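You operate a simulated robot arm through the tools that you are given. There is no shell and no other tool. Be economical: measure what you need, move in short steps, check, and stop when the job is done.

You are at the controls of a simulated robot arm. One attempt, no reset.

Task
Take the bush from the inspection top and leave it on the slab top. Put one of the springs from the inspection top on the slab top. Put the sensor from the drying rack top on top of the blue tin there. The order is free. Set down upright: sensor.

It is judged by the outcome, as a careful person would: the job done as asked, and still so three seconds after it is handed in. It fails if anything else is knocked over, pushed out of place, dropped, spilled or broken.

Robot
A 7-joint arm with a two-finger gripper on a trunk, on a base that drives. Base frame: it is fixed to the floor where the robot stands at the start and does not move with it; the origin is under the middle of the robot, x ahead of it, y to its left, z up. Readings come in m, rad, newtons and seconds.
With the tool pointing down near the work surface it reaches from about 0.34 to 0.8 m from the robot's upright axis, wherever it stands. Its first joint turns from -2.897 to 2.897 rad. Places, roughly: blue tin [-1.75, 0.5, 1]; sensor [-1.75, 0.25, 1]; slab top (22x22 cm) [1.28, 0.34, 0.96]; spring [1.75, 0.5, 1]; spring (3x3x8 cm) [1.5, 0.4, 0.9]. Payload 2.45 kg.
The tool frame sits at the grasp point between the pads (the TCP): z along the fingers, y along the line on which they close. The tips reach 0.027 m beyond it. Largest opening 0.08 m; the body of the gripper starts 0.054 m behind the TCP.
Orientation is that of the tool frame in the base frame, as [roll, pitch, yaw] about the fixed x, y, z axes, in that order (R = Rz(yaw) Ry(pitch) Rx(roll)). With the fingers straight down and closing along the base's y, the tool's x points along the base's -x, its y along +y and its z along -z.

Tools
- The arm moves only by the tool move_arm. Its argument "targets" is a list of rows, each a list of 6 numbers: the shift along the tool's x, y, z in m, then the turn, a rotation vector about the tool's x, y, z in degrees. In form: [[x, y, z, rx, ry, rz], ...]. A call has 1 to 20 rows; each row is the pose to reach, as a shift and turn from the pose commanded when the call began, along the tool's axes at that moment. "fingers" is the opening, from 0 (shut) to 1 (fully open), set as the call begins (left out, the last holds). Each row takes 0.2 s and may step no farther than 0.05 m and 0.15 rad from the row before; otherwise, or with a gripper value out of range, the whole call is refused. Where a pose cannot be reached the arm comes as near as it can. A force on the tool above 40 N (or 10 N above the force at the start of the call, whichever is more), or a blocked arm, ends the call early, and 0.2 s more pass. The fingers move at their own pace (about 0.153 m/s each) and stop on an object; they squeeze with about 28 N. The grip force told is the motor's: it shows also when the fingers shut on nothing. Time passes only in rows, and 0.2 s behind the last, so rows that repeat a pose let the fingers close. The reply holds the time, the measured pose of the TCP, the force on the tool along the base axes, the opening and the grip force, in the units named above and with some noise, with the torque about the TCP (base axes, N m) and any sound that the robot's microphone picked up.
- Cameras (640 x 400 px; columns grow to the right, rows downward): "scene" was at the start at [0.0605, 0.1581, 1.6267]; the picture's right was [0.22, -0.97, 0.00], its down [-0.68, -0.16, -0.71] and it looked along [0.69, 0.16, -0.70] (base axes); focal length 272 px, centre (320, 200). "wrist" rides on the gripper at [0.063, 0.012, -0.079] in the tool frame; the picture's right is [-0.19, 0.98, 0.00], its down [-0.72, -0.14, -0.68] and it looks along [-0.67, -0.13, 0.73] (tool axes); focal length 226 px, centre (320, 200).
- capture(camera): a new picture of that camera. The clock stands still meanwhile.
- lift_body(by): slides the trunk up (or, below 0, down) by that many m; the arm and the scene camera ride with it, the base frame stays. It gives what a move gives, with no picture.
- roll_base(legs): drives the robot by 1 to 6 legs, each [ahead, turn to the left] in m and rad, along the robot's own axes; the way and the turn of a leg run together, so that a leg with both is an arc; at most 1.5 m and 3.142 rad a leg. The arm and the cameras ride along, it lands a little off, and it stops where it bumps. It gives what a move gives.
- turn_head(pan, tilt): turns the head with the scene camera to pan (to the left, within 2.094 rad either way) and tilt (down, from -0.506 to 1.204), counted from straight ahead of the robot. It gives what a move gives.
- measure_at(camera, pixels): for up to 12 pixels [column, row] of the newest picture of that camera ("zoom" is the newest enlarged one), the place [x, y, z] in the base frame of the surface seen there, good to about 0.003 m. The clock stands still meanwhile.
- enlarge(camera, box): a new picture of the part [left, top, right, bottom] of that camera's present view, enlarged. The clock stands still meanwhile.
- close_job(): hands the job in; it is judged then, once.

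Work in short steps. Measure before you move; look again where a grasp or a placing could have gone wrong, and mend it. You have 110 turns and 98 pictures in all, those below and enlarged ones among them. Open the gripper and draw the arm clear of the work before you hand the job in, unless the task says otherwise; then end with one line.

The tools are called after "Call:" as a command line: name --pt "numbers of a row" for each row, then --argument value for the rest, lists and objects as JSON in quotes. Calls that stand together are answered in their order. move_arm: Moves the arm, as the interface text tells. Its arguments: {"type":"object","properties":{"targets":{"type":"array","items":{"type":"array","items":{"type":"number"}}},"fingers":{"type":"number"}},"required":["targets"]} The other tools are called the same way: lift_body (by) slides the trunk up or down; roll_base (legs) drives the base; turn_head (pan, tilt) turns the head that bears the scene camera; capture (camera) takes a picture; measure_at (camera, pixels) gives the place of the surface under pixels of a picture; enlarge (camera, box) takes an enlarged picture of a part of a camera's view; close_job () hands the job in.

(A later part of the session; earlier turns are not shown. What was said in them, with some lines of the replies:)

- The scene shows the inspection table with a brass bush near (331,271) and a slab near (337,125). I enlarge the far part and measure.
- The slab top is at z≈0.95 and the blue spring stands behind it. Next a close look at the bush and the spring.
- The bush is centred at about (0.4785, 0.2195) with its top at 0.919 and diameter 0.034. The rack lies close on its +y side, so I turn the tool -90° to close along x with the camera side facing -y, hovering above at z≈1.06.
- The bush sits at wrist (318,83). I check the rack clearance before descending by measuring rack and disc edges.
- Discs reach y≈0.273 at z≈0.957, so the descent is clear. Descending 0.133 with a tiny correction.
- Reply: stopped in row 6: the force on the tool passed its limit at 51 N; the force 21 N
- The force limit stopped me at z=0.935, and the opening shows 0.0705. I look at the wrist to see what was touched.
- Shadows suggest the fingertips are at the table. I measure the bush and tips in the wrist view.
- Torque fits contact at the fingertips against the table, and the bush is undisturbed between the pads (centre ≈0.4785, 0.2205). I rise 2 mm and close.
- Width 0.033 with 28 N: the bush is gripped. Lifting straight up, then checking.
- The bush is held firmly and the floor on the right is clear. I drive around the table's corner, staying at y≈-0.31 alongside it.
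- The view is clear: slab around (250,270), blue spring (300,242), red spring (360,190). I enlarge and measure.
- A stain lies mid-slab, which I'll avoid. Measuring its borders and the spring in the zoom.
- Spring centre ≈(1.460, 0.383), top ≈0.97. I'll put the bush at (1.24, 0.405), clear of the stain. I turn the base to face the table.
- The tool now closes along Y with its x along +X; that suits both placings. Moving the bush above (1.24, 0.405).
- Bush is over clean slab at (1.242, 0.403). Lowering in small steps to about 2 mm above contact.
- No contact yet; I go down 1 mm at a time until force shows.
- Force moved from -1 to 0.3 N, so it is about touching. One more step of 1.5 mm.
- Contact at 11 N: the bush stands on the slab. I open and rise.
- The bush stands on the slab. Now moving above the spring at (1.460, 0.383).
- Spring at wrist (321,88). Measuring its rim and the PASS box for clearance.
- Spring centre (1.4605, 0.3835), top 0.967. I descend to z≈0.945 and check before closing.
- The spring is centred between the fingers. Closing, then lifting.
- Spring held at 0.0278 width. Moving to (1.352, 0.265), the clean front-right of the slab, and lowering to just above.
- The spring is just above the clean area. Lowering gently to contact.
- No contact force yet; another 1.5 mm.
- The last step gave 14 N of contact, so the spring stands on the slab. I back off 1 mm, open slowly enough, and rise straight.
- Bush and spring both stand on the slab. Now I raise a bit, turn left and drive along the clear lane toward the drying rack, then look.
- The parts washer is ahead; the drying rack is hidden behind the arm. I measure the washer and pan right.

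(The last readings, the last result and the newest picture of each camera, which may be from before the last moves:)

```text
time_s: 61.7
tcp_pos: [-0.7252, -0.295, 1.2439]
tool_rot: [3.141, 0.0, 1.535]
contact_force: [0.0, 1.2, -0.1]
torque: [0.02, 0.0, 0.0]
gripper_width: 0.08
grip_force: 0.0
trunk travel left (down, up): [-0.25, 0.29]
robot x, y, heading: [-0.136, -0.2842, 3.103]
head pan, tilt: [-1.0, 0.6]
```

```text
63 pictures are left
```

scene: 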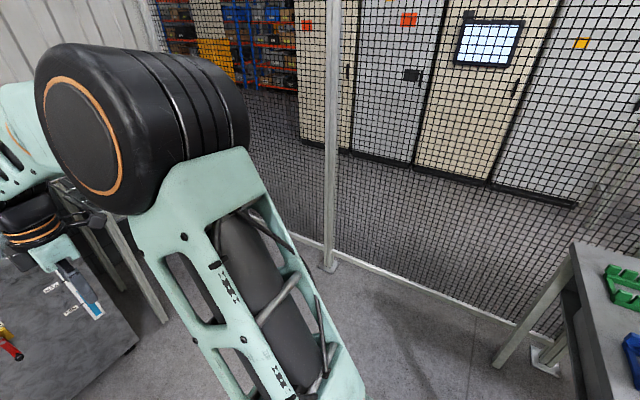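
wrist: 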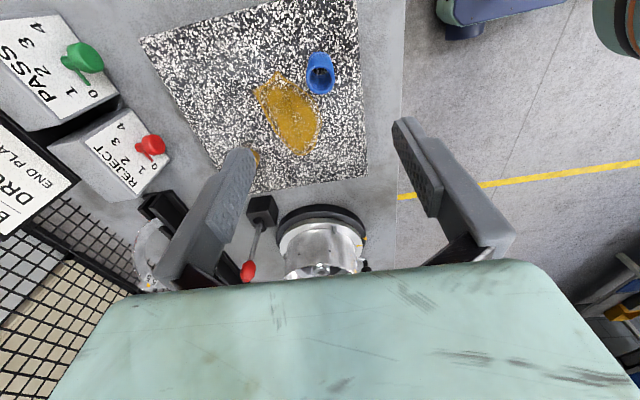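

I check the fence position before driving toward the rack table.

Call:
measure_at --camera "scene" --pixels '[[328, 268], [440, 290], [335, 100], [165, 315], [495, 365]]'

Call:
roll_base --legs '[[0, -0.81], [0.72, 0], [0, 0.85]]'

Call:
turn_head --pan 0.25 --tilt 0.6

Call:
capture --camera "scene"

```text
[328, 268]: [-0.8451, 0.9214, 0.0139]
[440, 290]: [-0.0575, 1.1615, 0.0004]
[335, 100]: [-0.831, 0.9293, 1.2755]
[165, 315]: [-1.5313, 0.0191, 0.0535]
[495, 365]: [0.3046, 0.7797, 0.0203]
```

```text
time_s: 70.1
tcp_pos: [-1.2012, 0.2202, 1.2439]
tool_rot: [3.141, -0.001, 1.572]
contact_force: [-0.6, -0.1, 0.1]
torque: [-0.02, -0.02, 0.0]
gripper_width: 0.0798
grip_force: 0.1
trunk travel left (down, up): [-0.25, 0.29]
robot x, y, heading: [-0.609, 0.255, -3.139]
head pan, tilt: [-1.0, 0.6]
```

```text
time_s: 71.5
tcp_pos: [-1.2032, 0.2205, 1.2425]
tool_rot: [3.14, 0.001, 1.572]
contact_force: [0.1, -1.0, 0.7]
torque: [0.0, 0.01, 0.04]
gripper_width: 0.0797
grip_force: 0.0
trunk travel left (down, up): [-0.25, 0.29]
robot x, y, heading: [-0.6133, 0.2537, -3.141]
head pan, tilt: [0.25, 0.6]
```

```text
62 pictures are left
```

scene: 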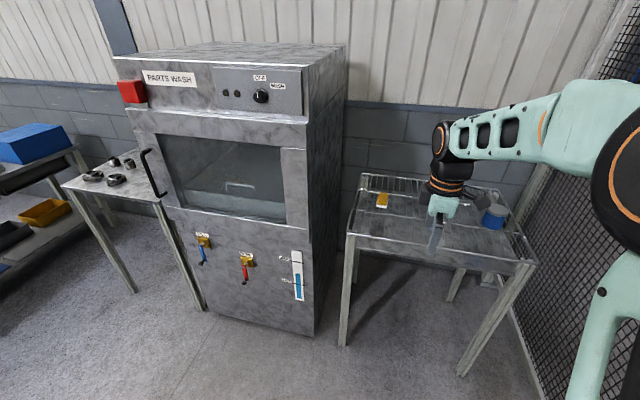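

The rack is visible: yellow sensor near (381,199), blue tin near (493,215). Enlarging.

Call:
enlarge --camera "scene" --box '[340, 160, 540, 285]'

Call:
measure_at --camera "zoom" --pixels '[[130, 115], [130, 135], [130, 155], [490, 155], [490, 190], [505, 150], [60, 240], [600, 315], [100, 60], [250, 100], [460, 180]]'

```text
3.20 times, centred on (440, 222) of scene
```

zoom: 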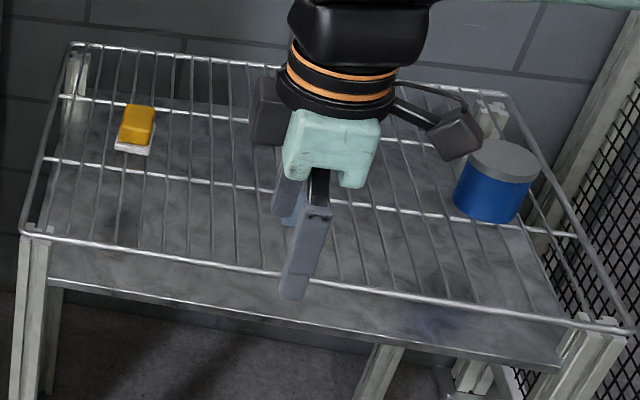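

```text
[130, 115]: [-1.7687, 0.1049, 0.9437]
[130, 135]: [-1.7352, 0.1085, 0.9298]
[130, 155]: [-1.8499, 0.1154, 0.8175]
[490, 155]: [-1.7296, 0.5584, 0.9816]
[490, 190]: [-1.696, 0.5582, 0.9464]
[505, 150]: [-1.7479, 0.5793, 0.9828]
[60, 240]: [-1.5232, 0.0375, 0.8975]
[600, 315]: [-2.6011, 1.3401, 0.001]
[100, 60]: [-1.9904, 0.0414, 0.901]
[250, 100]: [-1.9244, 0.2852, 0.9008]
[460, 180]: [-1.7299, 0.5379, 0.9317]
```

Sensor is at about (-1.75, 0.107), top 0.944; tin at (-1.735, 0.56), top 0.982. I drive to about (-1.06, 0.32), facing the rack.

Call:
roll_base --legs '[[0, -0.15], [0.45, 0], [0, 0.15]]'

Call:
turn_head --pan 0.1 --tilt 0.75

Call:
capture --camera "scene"

Call:
capture --camera "wrist"

```text
time_s: 75.5
tcp_pos: [-1.6449, 0.2847, 1.2429]
tool_rot: [3.139, -0.001, 1.57]
contact_force: [0.0, -0.5, 0.2]
torque: [0.05, 0.0, -0.01]
gripper_width: 0.0798
grip_force: 0.1
trunk travel left (down, up): [-0.25, 0.29]
robot x, y, heading: [-1.0559, 0.3189, -3.139]
head pan, tilt: [0.25, 0.6]
```

```text
time_s: 76.2
tcp_pos: [-1.6451, 0.2872, 1.2435]
tool_rot: [3.14, 0.0, 1.57]
contact_force: [0.1, 0.1, -0.1]
torque: [-0.01, 0.04, -0.02]
gripper_width: 0.0802
grip_force: 0.1
trunk travel left (down, up): [-0.25, 0.29]
robot x, y, heading: [-1.0583, 0.3246, -3.138]
head pan, tilt: [0.099, 0.75]
```

```text
60 pictures are left
```

scene: 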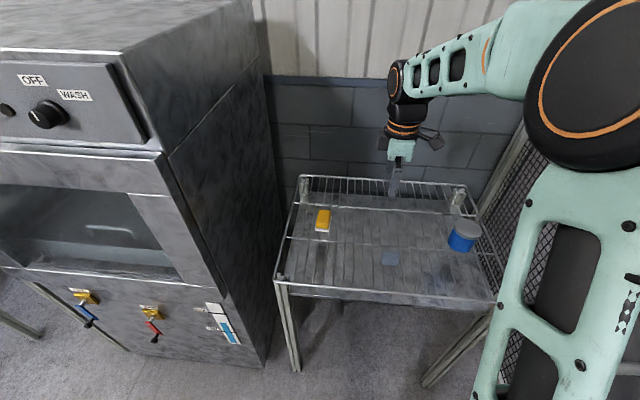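

```text
59 pictures are left
```

wrist: 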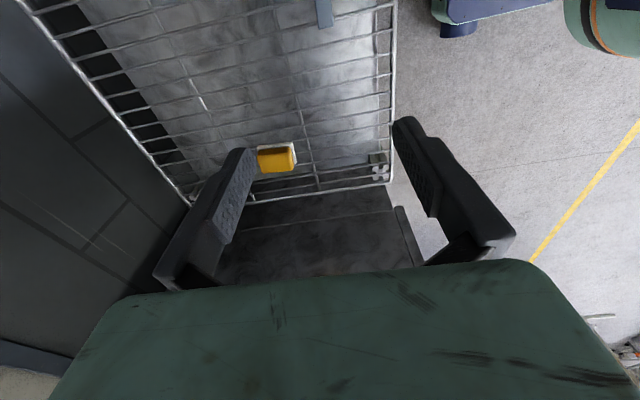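

A small blue-grey patch also shows at (390,257). I enlarge around the rack items.

Call:
enlarge --camera "scene" --box '[270, 170, 510, 320]'

Call:
enlarge --camera "scene" --box '[300, 200, 348, 240]'

Call:
measure_at --camera "zoom" --pixels '[[310, 110], [310, 200], [310, 270], [310, 305], [240, 200], [380, 200], [230, 300], [390, 290], [290, 150], [360, 150]]'

Call:
measure_at --camera "scene" --pixels '[[390, 257], [383, 250], [398, 265], [450, 245], [480, 243], [466, 228], [465, 252]]'

```text
2.67 times, centred on (390, 245) of scene
```

zoom: 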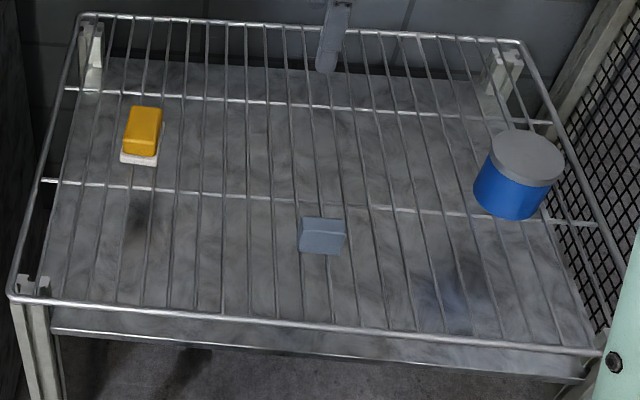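

```text
10.00 times, centred on (324, 220) of scene
```

zoom: 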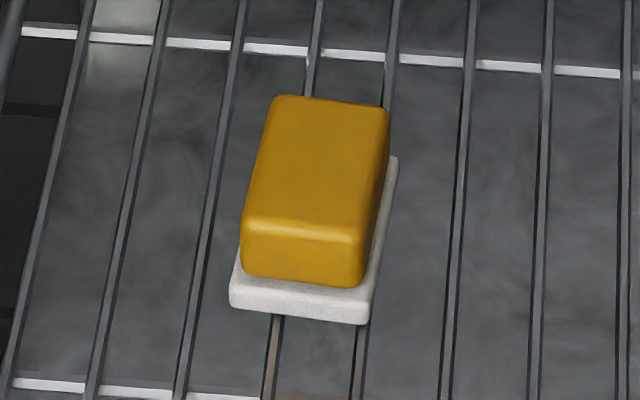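

```text
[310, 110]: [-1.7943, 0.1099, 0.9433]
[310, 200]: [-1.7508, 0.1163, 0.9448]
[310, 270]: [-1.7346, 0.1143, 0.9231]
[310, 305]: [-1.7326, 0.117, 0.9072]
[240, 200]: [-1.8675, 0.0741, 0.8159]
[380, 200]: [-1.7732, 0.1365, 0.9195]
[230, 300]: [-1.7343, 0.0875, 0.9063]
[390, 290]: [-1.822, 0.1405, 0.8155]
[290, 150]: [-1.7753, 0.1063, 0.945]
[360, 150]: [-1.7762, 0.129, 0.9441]
```

```text
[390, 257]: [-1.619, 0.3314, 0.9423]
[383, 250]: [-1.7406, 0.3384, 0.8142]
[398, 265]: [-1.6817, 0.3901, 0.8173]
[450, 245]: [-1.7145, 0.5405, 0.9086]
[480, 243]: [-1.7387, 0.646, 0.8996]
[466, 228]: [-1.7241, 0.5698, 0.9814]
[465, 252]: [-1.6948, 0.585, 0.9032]
```

Two candidates exist: a yellow-on-white block, maybe a sponge, and a blue-grey box at (-1.62, 0.33). I zoom on the grey box and tin.

Call:
enlarge --camera "scene" --box '[370, 240, 414, 275]'

Call:
measure_at --camera "zoom" --pixels '[[200, 150], [300, 150], [380, 150], [250, 210], [350, 210], [190, 220], [400, 230], [290, 260], [200, 265], [380, 270]]'

Call:
enlarge --camera "scene" --box '[434, 206, 498, 262]'

Call:
measure_at --camera "zoom" --pixels '[[200, 170], [330, 110], [440, 200], [300, 230], [310, 170], [170, 300], [400, 350], [310, 400], [180, 200]]'

```text
11.43 times, centred on (392, 258) of scene
```

zoom: 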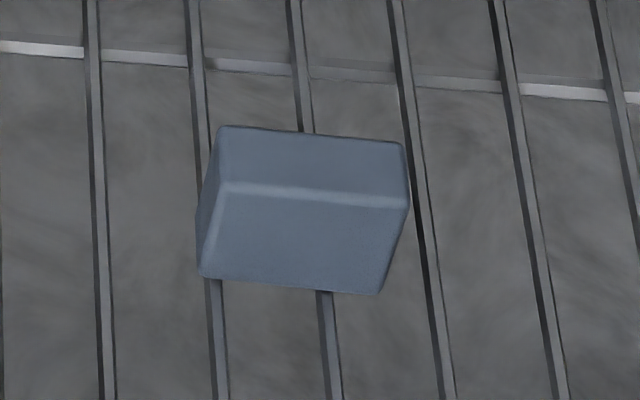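

```text
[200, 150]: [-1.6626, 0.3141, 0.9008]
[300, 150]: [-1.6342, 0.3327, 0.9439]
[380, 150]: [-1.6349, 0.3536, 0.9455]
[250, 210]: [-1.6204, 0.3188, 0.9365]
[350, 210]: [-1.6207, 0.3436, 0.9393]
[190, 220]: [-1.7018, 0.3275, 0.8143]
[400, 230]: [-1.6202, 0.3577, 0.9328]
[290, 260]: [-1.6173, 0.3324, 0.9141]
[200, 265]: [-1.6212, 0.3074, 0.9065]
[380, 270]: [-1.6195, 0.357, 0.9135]
```

```text
7.14 times, centred on (466, 234) of scene
```

zoom: 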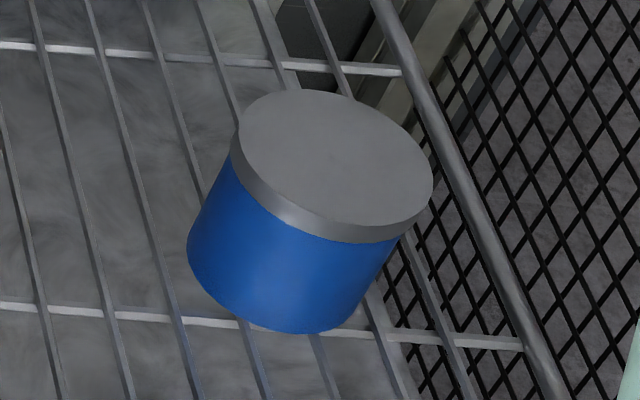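

```text
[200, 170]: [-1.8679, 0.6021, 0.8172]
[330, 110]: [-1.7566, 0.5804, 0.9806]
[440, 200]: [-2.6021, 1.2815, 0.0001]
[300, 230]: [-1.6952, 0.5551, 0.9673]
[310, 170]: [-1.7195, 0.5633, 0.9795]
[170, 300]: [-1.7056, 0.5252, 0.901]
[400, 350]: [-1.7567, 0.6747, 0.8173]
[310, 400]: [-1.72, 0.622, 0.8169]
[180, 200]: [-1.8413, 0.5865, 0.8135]
```

Neither is clearly marked from here. I move the wrist camera closer to see the other sides (hand to y≈0.45, z≈1.13).

Call:
move_arm --pt "0.045 0 0.02 0 0 0" --pt "0.09 0 0.04 0 0 0" --pt "0.13 0 0.07 0 0 0" --pt "0.165 0 0.1 0 0 0" --pt "0.165 0 0.11 0 0 0"

Call:
capture --camera "wrist"

```text
time_s: 77.4
tcp_pos: [-1.6439, 0.451, 1.1335]
tool_rot: [3.14, -0.002, 1.573]
contact_force: [-0.4, -0.2, -0.4]
torque: [0.01, 0.03, 0.01]
gripper_width: 0.0798
grip_force: 0.1
trunk travel left (down, up): [-0.25, 0.29]
robot x, y, heading: [-1.0552, 0.3199, -3.134]
head pan, tilt: [0.099, 0.75]
```

```text
54 pictures are left
```

wrist: 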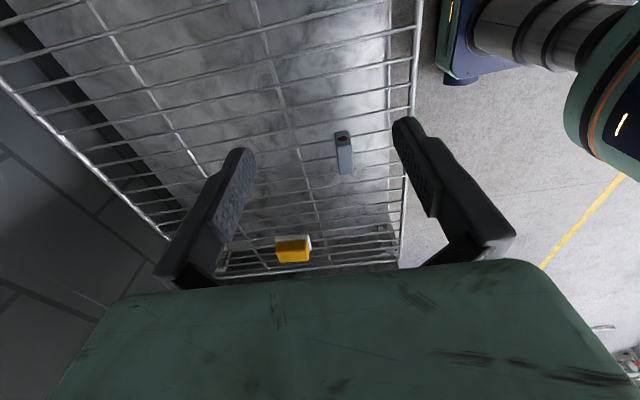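

The grey box shows a dark/red lens on its +y face. Enlarging it.

Call:
enlarge --camera "wrist" --box '[320, 120, 368, 185]'

Call:
measure_at --camera "wrist" --pixels '[[342, 133], [342, 139], [337, 150], [349, 150], [340, 172], [352, 172], [345, 160], [330, 136]]'

```text
6.15 times, centred on (344, 152) of wrist
```

zoom: 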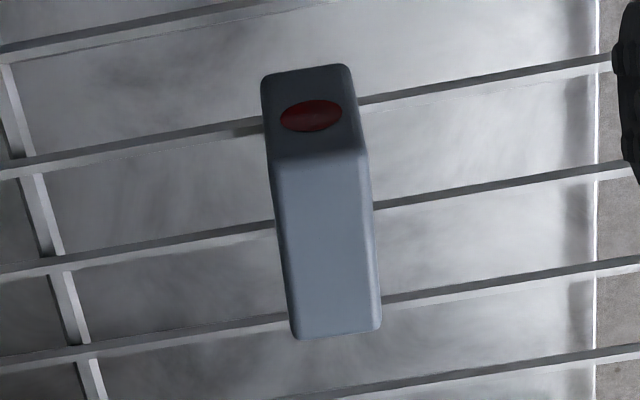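

```text
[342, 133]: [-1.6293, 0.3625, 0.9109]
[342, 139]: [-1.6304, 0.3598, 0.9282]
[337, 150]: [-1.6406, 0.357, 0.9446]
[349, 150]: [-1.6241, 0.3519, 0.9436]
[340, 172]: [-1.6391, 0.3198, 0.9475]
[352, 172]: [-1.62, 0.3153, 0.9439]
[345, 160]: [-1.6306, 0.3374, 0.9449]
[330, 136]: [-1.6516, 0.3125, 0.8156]
```

The box has a red lens, so this is the sensor: centre about (-1.631, 0.335), 0.02 wide in x, top 0.945. The present tool orientation closes along x, so I move above and descend partway.

Call:
move_arm --pt "-0.04 0.004 0 0 0 0" --pt "-0.08 0.008 0 0 0 0" --pt "-0.116 0.013 0.02 0 0 0" --pt "-0.116 0.013 0.06 0 0 0" --pt "-0.116 0.013 0.1 0 0 0" --pt "-0.116 0.013 0.13 0 0 0" --pt "-0.116 0.013 0.13 0 0 0"

Call:
capture --camera "wrist"

Call:
enlarge --camera "scene" --box '[340, 200, 440, 280]'

```text
time_s: 79.0
tcp_pos: [-1.6329, 0.3376, 1.0035]
tool_rot: [3.141, -0.002, 1.57]
contact_force: [-0.2, 0.6, -0.9]
torque: [0.02, 0.01, 0.02]
gripper_width: 0.0799
grip_force: 0.1
trunk travel left (down, up): [-0.25, 0.29]
robot x, y, heading: [-1.0515, 0.3195, -3.137]
head pan, tilt: [0.099, 0.75]
```

```text
52 pictures are left
```

wrist: 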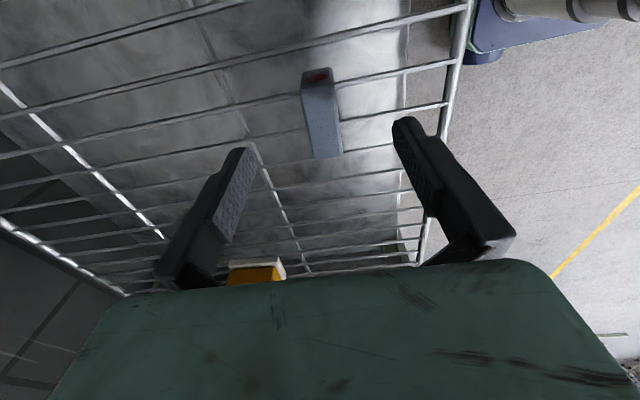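

```text
5.00 times, centred on (390, 240) of scene
```

zoom: 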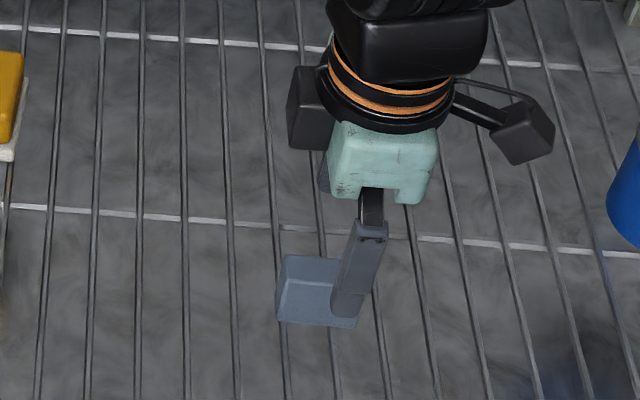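

I re-measure the sensor edges from this closer view.

Call:
measure_at --camera "wrist" --pixels '[[304, 90], [335, 90], [316, 155], [340, 152], [309, 120], [337, 120], [320, 82], [320, 75], [328, 158]]'

```text
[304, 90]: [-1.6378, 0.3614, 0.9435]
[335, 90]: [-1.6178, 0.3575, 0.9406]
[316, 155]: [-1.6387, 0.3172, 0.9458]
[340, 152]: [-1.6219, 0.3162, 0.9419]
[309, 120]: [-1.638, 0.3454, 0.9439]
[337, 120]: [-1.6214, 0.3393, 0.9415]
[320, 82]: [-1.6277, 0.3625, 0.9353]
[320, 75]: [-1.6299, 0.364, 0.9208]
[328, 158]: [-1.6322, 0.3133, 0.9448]
```

Centre (-1.630, 0.336). Descend 0.061 with a 3 mm x correction, then close.

Call:
move_arm --pt "-0.001 0.003 0.02 0 0 0" --pt "-0.001 0.003 0.045 0 0 0" --pt "-0.001 0.003 0.061 0 0 0" --pt "-0.001 0.003 0.061 0 0 0"

Call:
capture --camera "wrist"

```text
time_s: 80.0
tcp_pos: [-1.6281, 0.3366, 0.9422]
tool_rot: [3.14, -0.001, 1.573]
contact_force: [-0.2, 0.8, -0.6]
torque: [-0.03, 0.01, 0.01]
gripper_width: 0.0799
grip_force: 0.0
trunk travel left (down, up): [-0.25, 0.29]
robot x, y, heading: [-1.0541, 0.3175, -3.135]
head pan, tilt: [0.099, 0.75]
```

```text
50 pictures are left
```

wrist: 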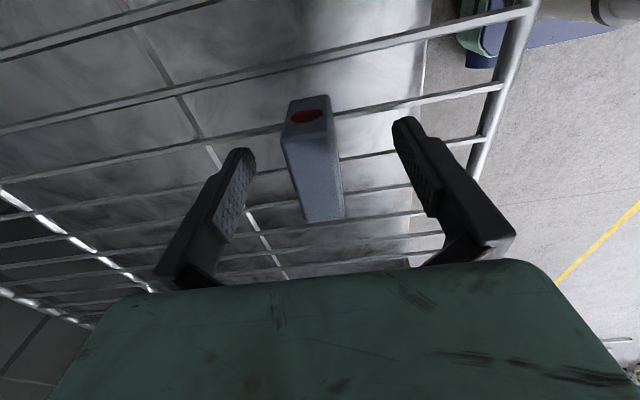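

The sensor is between the fingers. Closing and lifting.

Call:
move_arm --pt "0 0 0 0 0 0" --pt "0 0 0 0 0 0" --pt "0 0 0 0 0 0" --fingers 0

Call:
move_arm --pt "0 0 -0.03 0 0 0" --pt "0 0 -0.07 0 0 0" --pt "0 0 -0.11 0 0 0" --pt "0 0 -0.15 0 0 0" --pt "0 0 -0.15 0 0 0"

Call:
capture --camera "wrist"

Call:
capture --camera "scene"

```text
time_s: 80.8
tcp_pos: [-1.6287, 0.3349, 0.9439]
tool_rot: [3.139, 0.001, 1.572]
contact_force: [0.1, 0.2, 0.5]
torque: [0.02, -0.01, 0.0]
gripper_width: 0.0213
grip_force: 28.2
trunk travel left (down, up): [-0.25, 0.29]
robot x, y, heading: [-1.0539, 0.3172, -3.143]
head pan, tilt: [0.099, 0.75]
```

```text
time_s: 82.0
tcp_pos: [-1.6294, 0.3347, 1.0942]
tool_rot: [3.14, 0.0, 1.571]
contact_force: [0.1, -0.3, -1.1]
torque: [-0.02, -0.02, 0.01]
gripper_width: 0.0212
grip_force: 27.7
trunk travel left (down, up): [-0.25, 0.29]
robot x, y, heading: [-1.0575, 0.3198, -3.139]
head pan, tilt: [0.099, 0.75]
```

```text
49 pictures are left
```

wrist: 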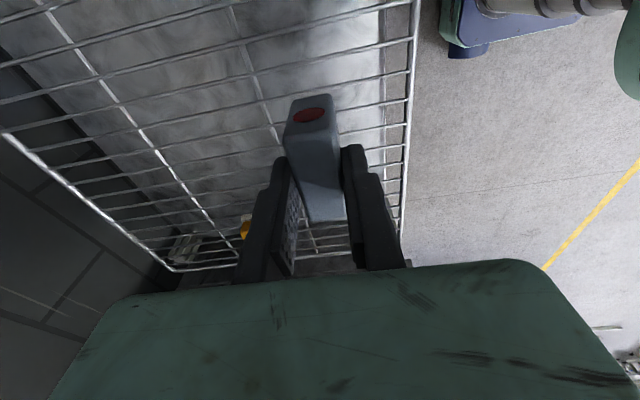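

```text
48 pictures are left
```

scene: 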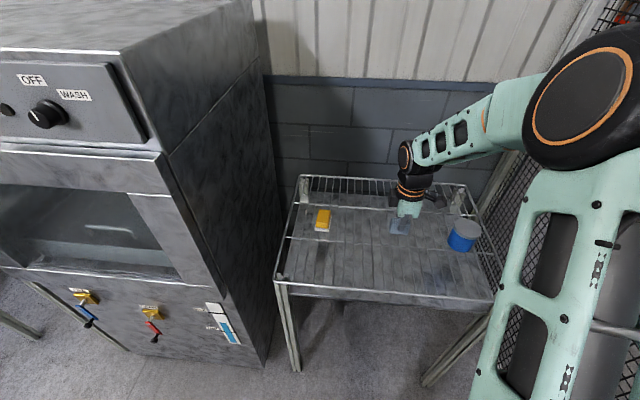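

The sensor is held level. Now measuring the tin lid's rim precisely.

Call:
enlarge --camera "scene" --box '[440, 206, 488, 256]'

Call:
measure_at --camera "zoom" --pixels '[[250, 110], [210, 160], [320, 85], [390, 110], [430, 160], [445, 200], [300, 215], [370, 235], [320, 160], [350, 170], [230, 190], [420, 230]]'

```text
8.00 times, centred on (464, 231) of scene
```

zoom: 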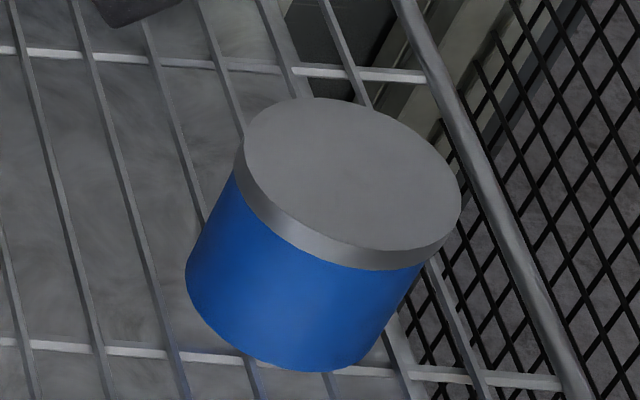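

```text
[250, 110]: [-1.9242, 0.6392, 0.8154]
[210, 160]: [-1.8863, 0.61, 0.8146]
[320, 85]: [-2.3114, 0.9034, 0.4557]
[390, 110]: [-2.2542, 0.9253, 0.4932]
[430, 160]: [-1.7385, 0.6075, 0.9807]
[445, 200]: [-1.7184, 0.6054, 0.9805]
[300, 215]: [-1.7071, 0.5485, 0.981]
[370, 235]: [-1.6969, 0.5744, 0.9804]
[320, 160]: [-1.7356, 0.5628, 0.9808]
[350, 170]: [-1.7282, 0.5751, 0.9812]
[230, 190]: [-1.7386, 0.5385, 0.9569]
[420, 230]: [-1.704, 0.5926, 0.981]
```

Call:
measure_at --camera "zoom" --pixels '[[250, 145], [285, 110], [330, 102], [390, 122], [455, 190], [440, 225], [390, 246], [270, 195], [353, 173]]'

```text
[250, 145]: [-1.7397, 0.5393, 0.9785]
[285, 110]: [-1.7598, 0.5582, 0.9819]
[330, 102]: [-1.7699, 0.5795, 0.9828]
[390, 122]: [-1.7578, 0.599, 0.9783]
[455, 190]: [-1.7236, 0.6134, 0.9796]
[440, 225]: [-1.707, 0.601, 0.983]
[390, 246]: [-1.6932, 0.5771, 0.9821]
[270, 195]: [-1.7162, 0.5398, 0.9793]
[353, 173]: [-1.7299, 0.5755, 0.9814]
```

Lid centre (-1.731, 0.576), radius 0.038, top 0.981. Before moving I check how far the fence is from there, since the wrist camera sticks out on +y.

Call:
enlarge --camera "scene" --box '[440, 120, 540, 290]'

Call:
measure_at --camera "scene" --pixels '[[506, 170], [510, 155], [500, 190], [487, 210], [521, 190], [495, 255], [515, 200], [470, 190]]'

```text
2.35 times, centred on (490, 205) of scene
```

zoom: 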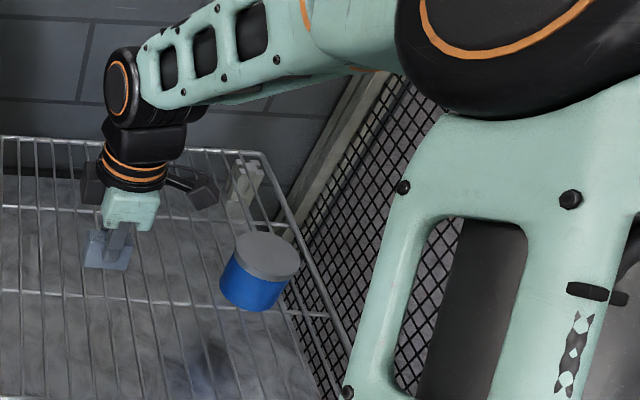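

```text
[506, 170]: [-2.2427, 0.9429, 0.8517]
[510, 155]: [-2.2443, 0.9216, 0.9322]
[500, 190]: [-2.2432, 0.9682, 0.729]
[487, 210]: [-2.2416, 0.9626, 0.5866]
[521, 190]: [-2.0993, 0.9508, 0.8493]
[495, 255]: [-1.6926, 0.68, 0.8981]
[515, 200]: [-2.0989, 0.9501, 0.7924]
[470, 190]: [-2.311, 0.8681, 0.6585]
```

The fence is at y≈0.95, well clear. Moving the sensor above the tin and lowering to about 1 cm above.

Call:
move_arm --pt "0.04 -0.017 0 0 0 0" --pt "0.08 -0.034 0 0 0 0" --pt "0.12 -0.051 0 0 0 0" --pt "0.16 -0.068 0 0 0 0" --pt "0.2 -0.085 0 0 0 0" --pt "0.24 -0.102 0 0 0 0" --pt "0.24 -0.102 0.03 0 0 0" --pt "0.24 -0.102 0.058 0 0 0" --pt "0.24 -0.102 0.058 0 0 0"

Call:
capture --camera "wrist"

Call:
enlarge --camera "scene" --box '[430, 180, 500, 260]'

```text
time_s: 84.0
tcp_pos: [-1.7308, 0.576, 1.0344]
tool_rot: [-3.141, 0.0, 1.573]
contact_force: [-0.5, -0.5, -1.0]
torque: [0.0, -0.01, -0.02]
gripper_width: 0.0211
grip_force: 28.4
trunk travel left (down, up): [-0.25, 0.29]
robot x, y, heading: [-1.0566, 0.3201, -3.136]
head pan, tilt: [0.099, 0.75]
```

```text
45 pictures are left
```

wrist: 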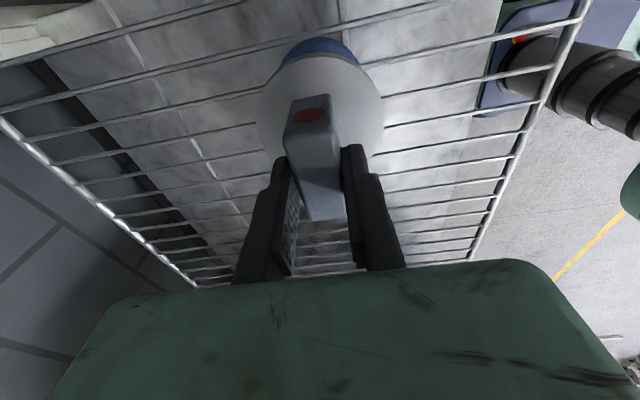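

```text
5.00 times, centred on (465, 220) of scene
```

zoom: 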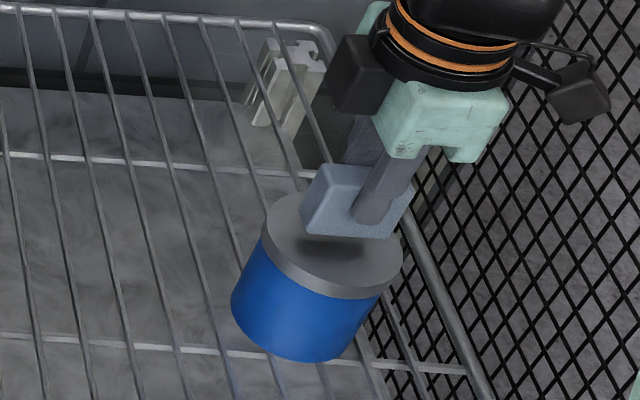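

Shadow sits on the lid. I verify alignment by measuring lid edges and the sensor in the wrist view.

Call:
measure_at --camera "wrist" --pixels '[[262, 105], [380, 105], [320, 60], [287, 110], [334, 110], [312, 95], [325, 215]]'

Call:
move_arm --pt "0 0 0.004 0 0 0" --pt "0 0 0.008 0 0 0" --pt "0 0 0.008 0 0 0"

```text
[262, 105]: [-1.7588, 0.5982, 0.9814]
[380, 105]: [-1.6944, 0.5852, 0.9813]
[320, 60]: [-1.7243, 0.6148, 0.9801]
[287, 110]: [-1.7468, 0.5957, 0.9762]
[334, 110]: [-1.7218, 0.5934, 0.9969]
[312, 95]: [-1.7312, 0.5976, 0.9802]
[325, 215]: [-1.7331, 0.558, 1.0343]
```

```text
time_s: 84.8
tcp_pos: [-1.7319, 0.5749, 1.027]
tool_rot: [3.139, 0.001, 1.569]
contact_force: [-0.6, -0.3, -0.3]
torque: [-0.01, -0.02, 0.01]
gripper_width: 0.021
grip_force: 28.0
trunk travel left (down, up): [-0.25, 0.29]
robot x, y, heading: [-1.0555, 0.3196, -3.139]
head pan, tilt: [0.099, 0.75]
```

Alignment is good. Continuing down in 1 mm steps.

Call:
move_arm --pt "0 0 0.001 0 0 0" --pt "0 0 0.002 0 0 0" --pt "0 0 0.002 0 0 0"

Call:
move_arm --pt "0 0 0.001 0 0 0" --pt "0 0 0.001 0 0 0"

Call:
enlarge --camera "scene" --box '[440, 200, 490, 250]'

```text
time_s: 85.6
tcp_pos: [-1.7308, 0.5747, 1.024]
tool_rot: [3.14, 0.0, 1.57]
contact_force: [-1.3, 0.4, -0.4]
torque: [0.02, -0.02, 0.0]
gripper_width: 0.0208
grip_force: 28.1
trunk travel left (down, up): [-0.25, 0.29]
robot x, y, heading: [-1.061, 0.3197, -3.138]
head pan, tilt: [0.099, 0.75]
```

```text
time_s: 86.2
tcp_pos: [-1.7318, 0.5755, 1.0235]
tool_rot: [3.139, -0.001, 1.569]
contact_force: [0.6, -0.2, -0.4]
torque: [0.01, 0.0, -0.03]
gripper_width: 0.0212
grip_force: 27.8
trunk travel left (down, up): [-0.25, 0.29]
robot x, y, heading: [-1.057, 0.3171, -3.133]
head pan, tilt: [0.099, 0.75]
```

```text
8.00 times, centred on (465, 225) of scene
```

zoom: 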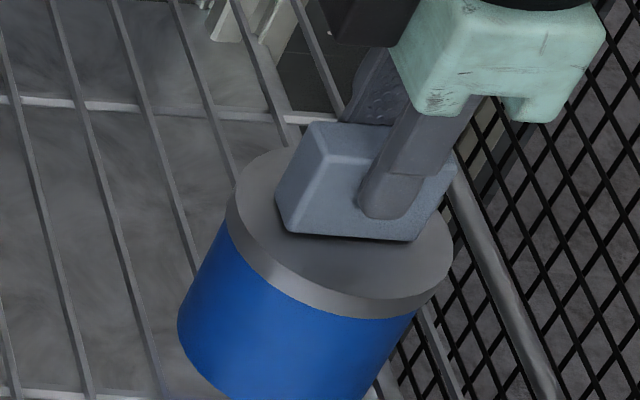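

A thin gap of about a millimetre seems left. Two more 1 mm steps, watching the force.

Call:
move_arm --pt "0 0 0.001 0 0 0" --pt "0 0 0.001 0 0 0"

```text
time_s: 86.8
tcp_pos: [-1.7319, 0.5749, 1.0223]
tool_rot: [3.141, -0.001, 1.57]
contact_force: [-0.9, -0.8, 4.1]
torque: [-0.02, 0.04, 0.02]
gripper_width: 0.021
grip_force: 27.6
trunk travel left (down, up): [-0.25, 0.29]
robot x, y, heading: [-1.057, 0.318, -3.14]
head pan, tilt: [0.099, 0.75]
```

Contact at 4 N: the sensor rests on the lid. Open, wait, and rise straight.

Call:
move_arm --pt "0 0 0 0 0 0" --pt "0 0 0 0 0 0" --pt "0 0 0 0 0 0" --pt "0 0 -0.02 0 0 0" --pt "0 0 -0.06 0 0 0" --pt "0 0 -0.1 0 0 0" --pt "0 0 -0.14 0 0 0" --pt "0 0 -0.16 0 0 0" --fingers 1

Call:
enlarge --camera "scene" --box '[430, 180, 510, 260]'

Call:
capture --camera "wrist"

```text
time_s: 88.6
tcp_pos: [-1.7303, 0.5749, 1.1831]
tool_rot: [3.136, 0.001, 1.572]
contact_force: [0.0, -0.1, -0.2]
torque: [0.04, 0.01, 0.0]
gripper_width: 0.0801
grip_force: 0.0
trunk travel left (down, up): [-0.25, 0.29]
robot x, y, heading: [-1.0576, 0.3192, -3.136]
head pan, tilt: [0.099, 0.75]
```

```text
5.00 times, centred on (470, 220) of scene
```

zoom: 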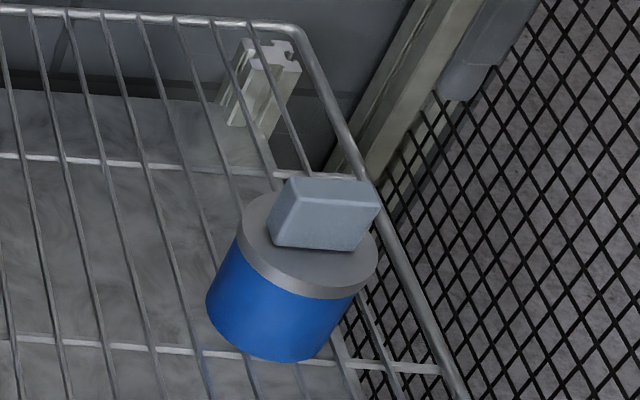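

```text
41 pictures are left
```

wrist: 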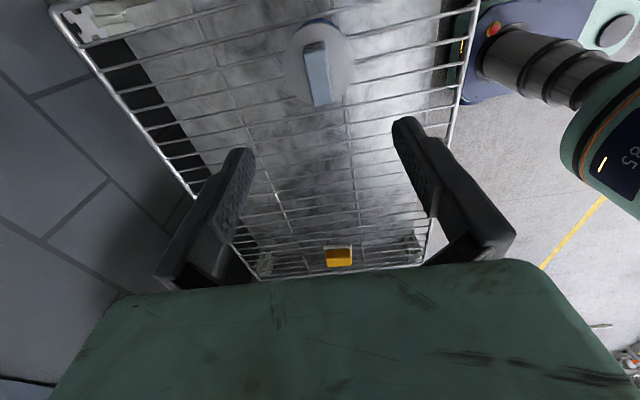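

The sensor stands on the tin, centred, and the gripper is open. I draw the arm up and back toward the robot, clear of the rack.

Call:
move_arm --pt "-0.02 0.04 -0.03 0 0 0" --pt "-0.05 0.08 -0.05 0 0 0" --pt "-0.09 0.11 -0.06 0 0 0" --pt "-0.13 0.14 -0.06 0 0 0" --pt "-0.17 0.17 -0.06 0 0 0" --pt "-0.2 0.2 -0.06 0 0 0" --pt "-0.2 0.2 -0.06 0 0 0"

Call:
capture --camera "scene"

```text
refused: row 1 steps farther than a row can; nothing moved
```

```text
40 pictures are left
```

scene: 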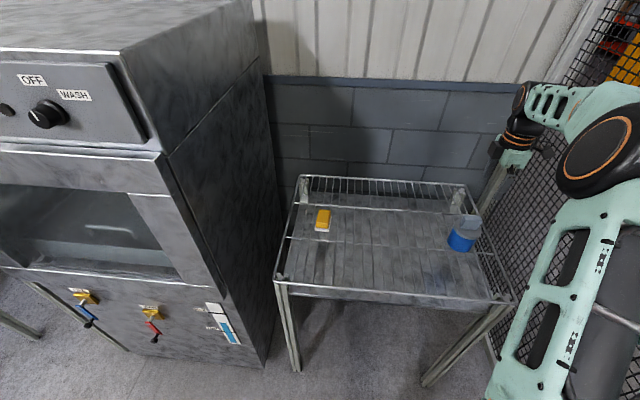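

The first row was too long a step; I repeat with shorter ones.

Call:
move_arm --pt "0 0.01 -0.04 0 0 0" --pt "-0.02 0.04 -0.06 0 0 0" --pt "-0.045 0.07 -0.06 0 0 0" --pt "-0.075 0.1 -0.06 0 0 0" --pt "-0.105 0.13 -0.06 0 0 0" --pt "-0.135 0.16 -0.06 0 0 0" --pt "-0.165 0.19 -0.06 0 0 0" --pt "-0.165 0.19 -0.06 0 0 0"

Call:
capture --camera "scene"

```text
time_s: 90.4
tcp_pos: [-1.5407, 0.4101, 1.2419]
tool_rot: [3.137, -0.001, 1.57]
contact_force: [0.1, -0.8, 0.5]
torque: [-0.03, -0.01, 0.0]
gripper_width: 0.0799
grip_force: 0.1
trunk travel left (down, up): [-0.25, 0.29]
robot x, y, heading: [-1.0559, 0.3206, -3.134]
head pan, tilt: [0.099, 0.75]
```

```text
39 pictures are left
```

scene: 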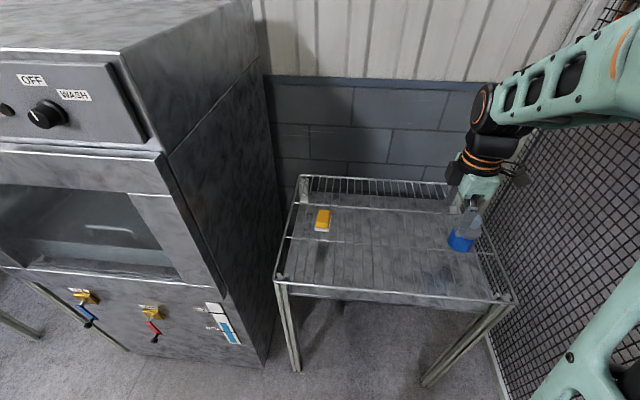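

The arm is clear, the gripper is open and all three placings are done, so I hand in the job.

Call:
close_job

```text
The job is handed in.
```

The bush and the blue spring are standing on the slab top, the sensor is upright on the blue tin, and the job is handed in with the gripper open and the arm clear.
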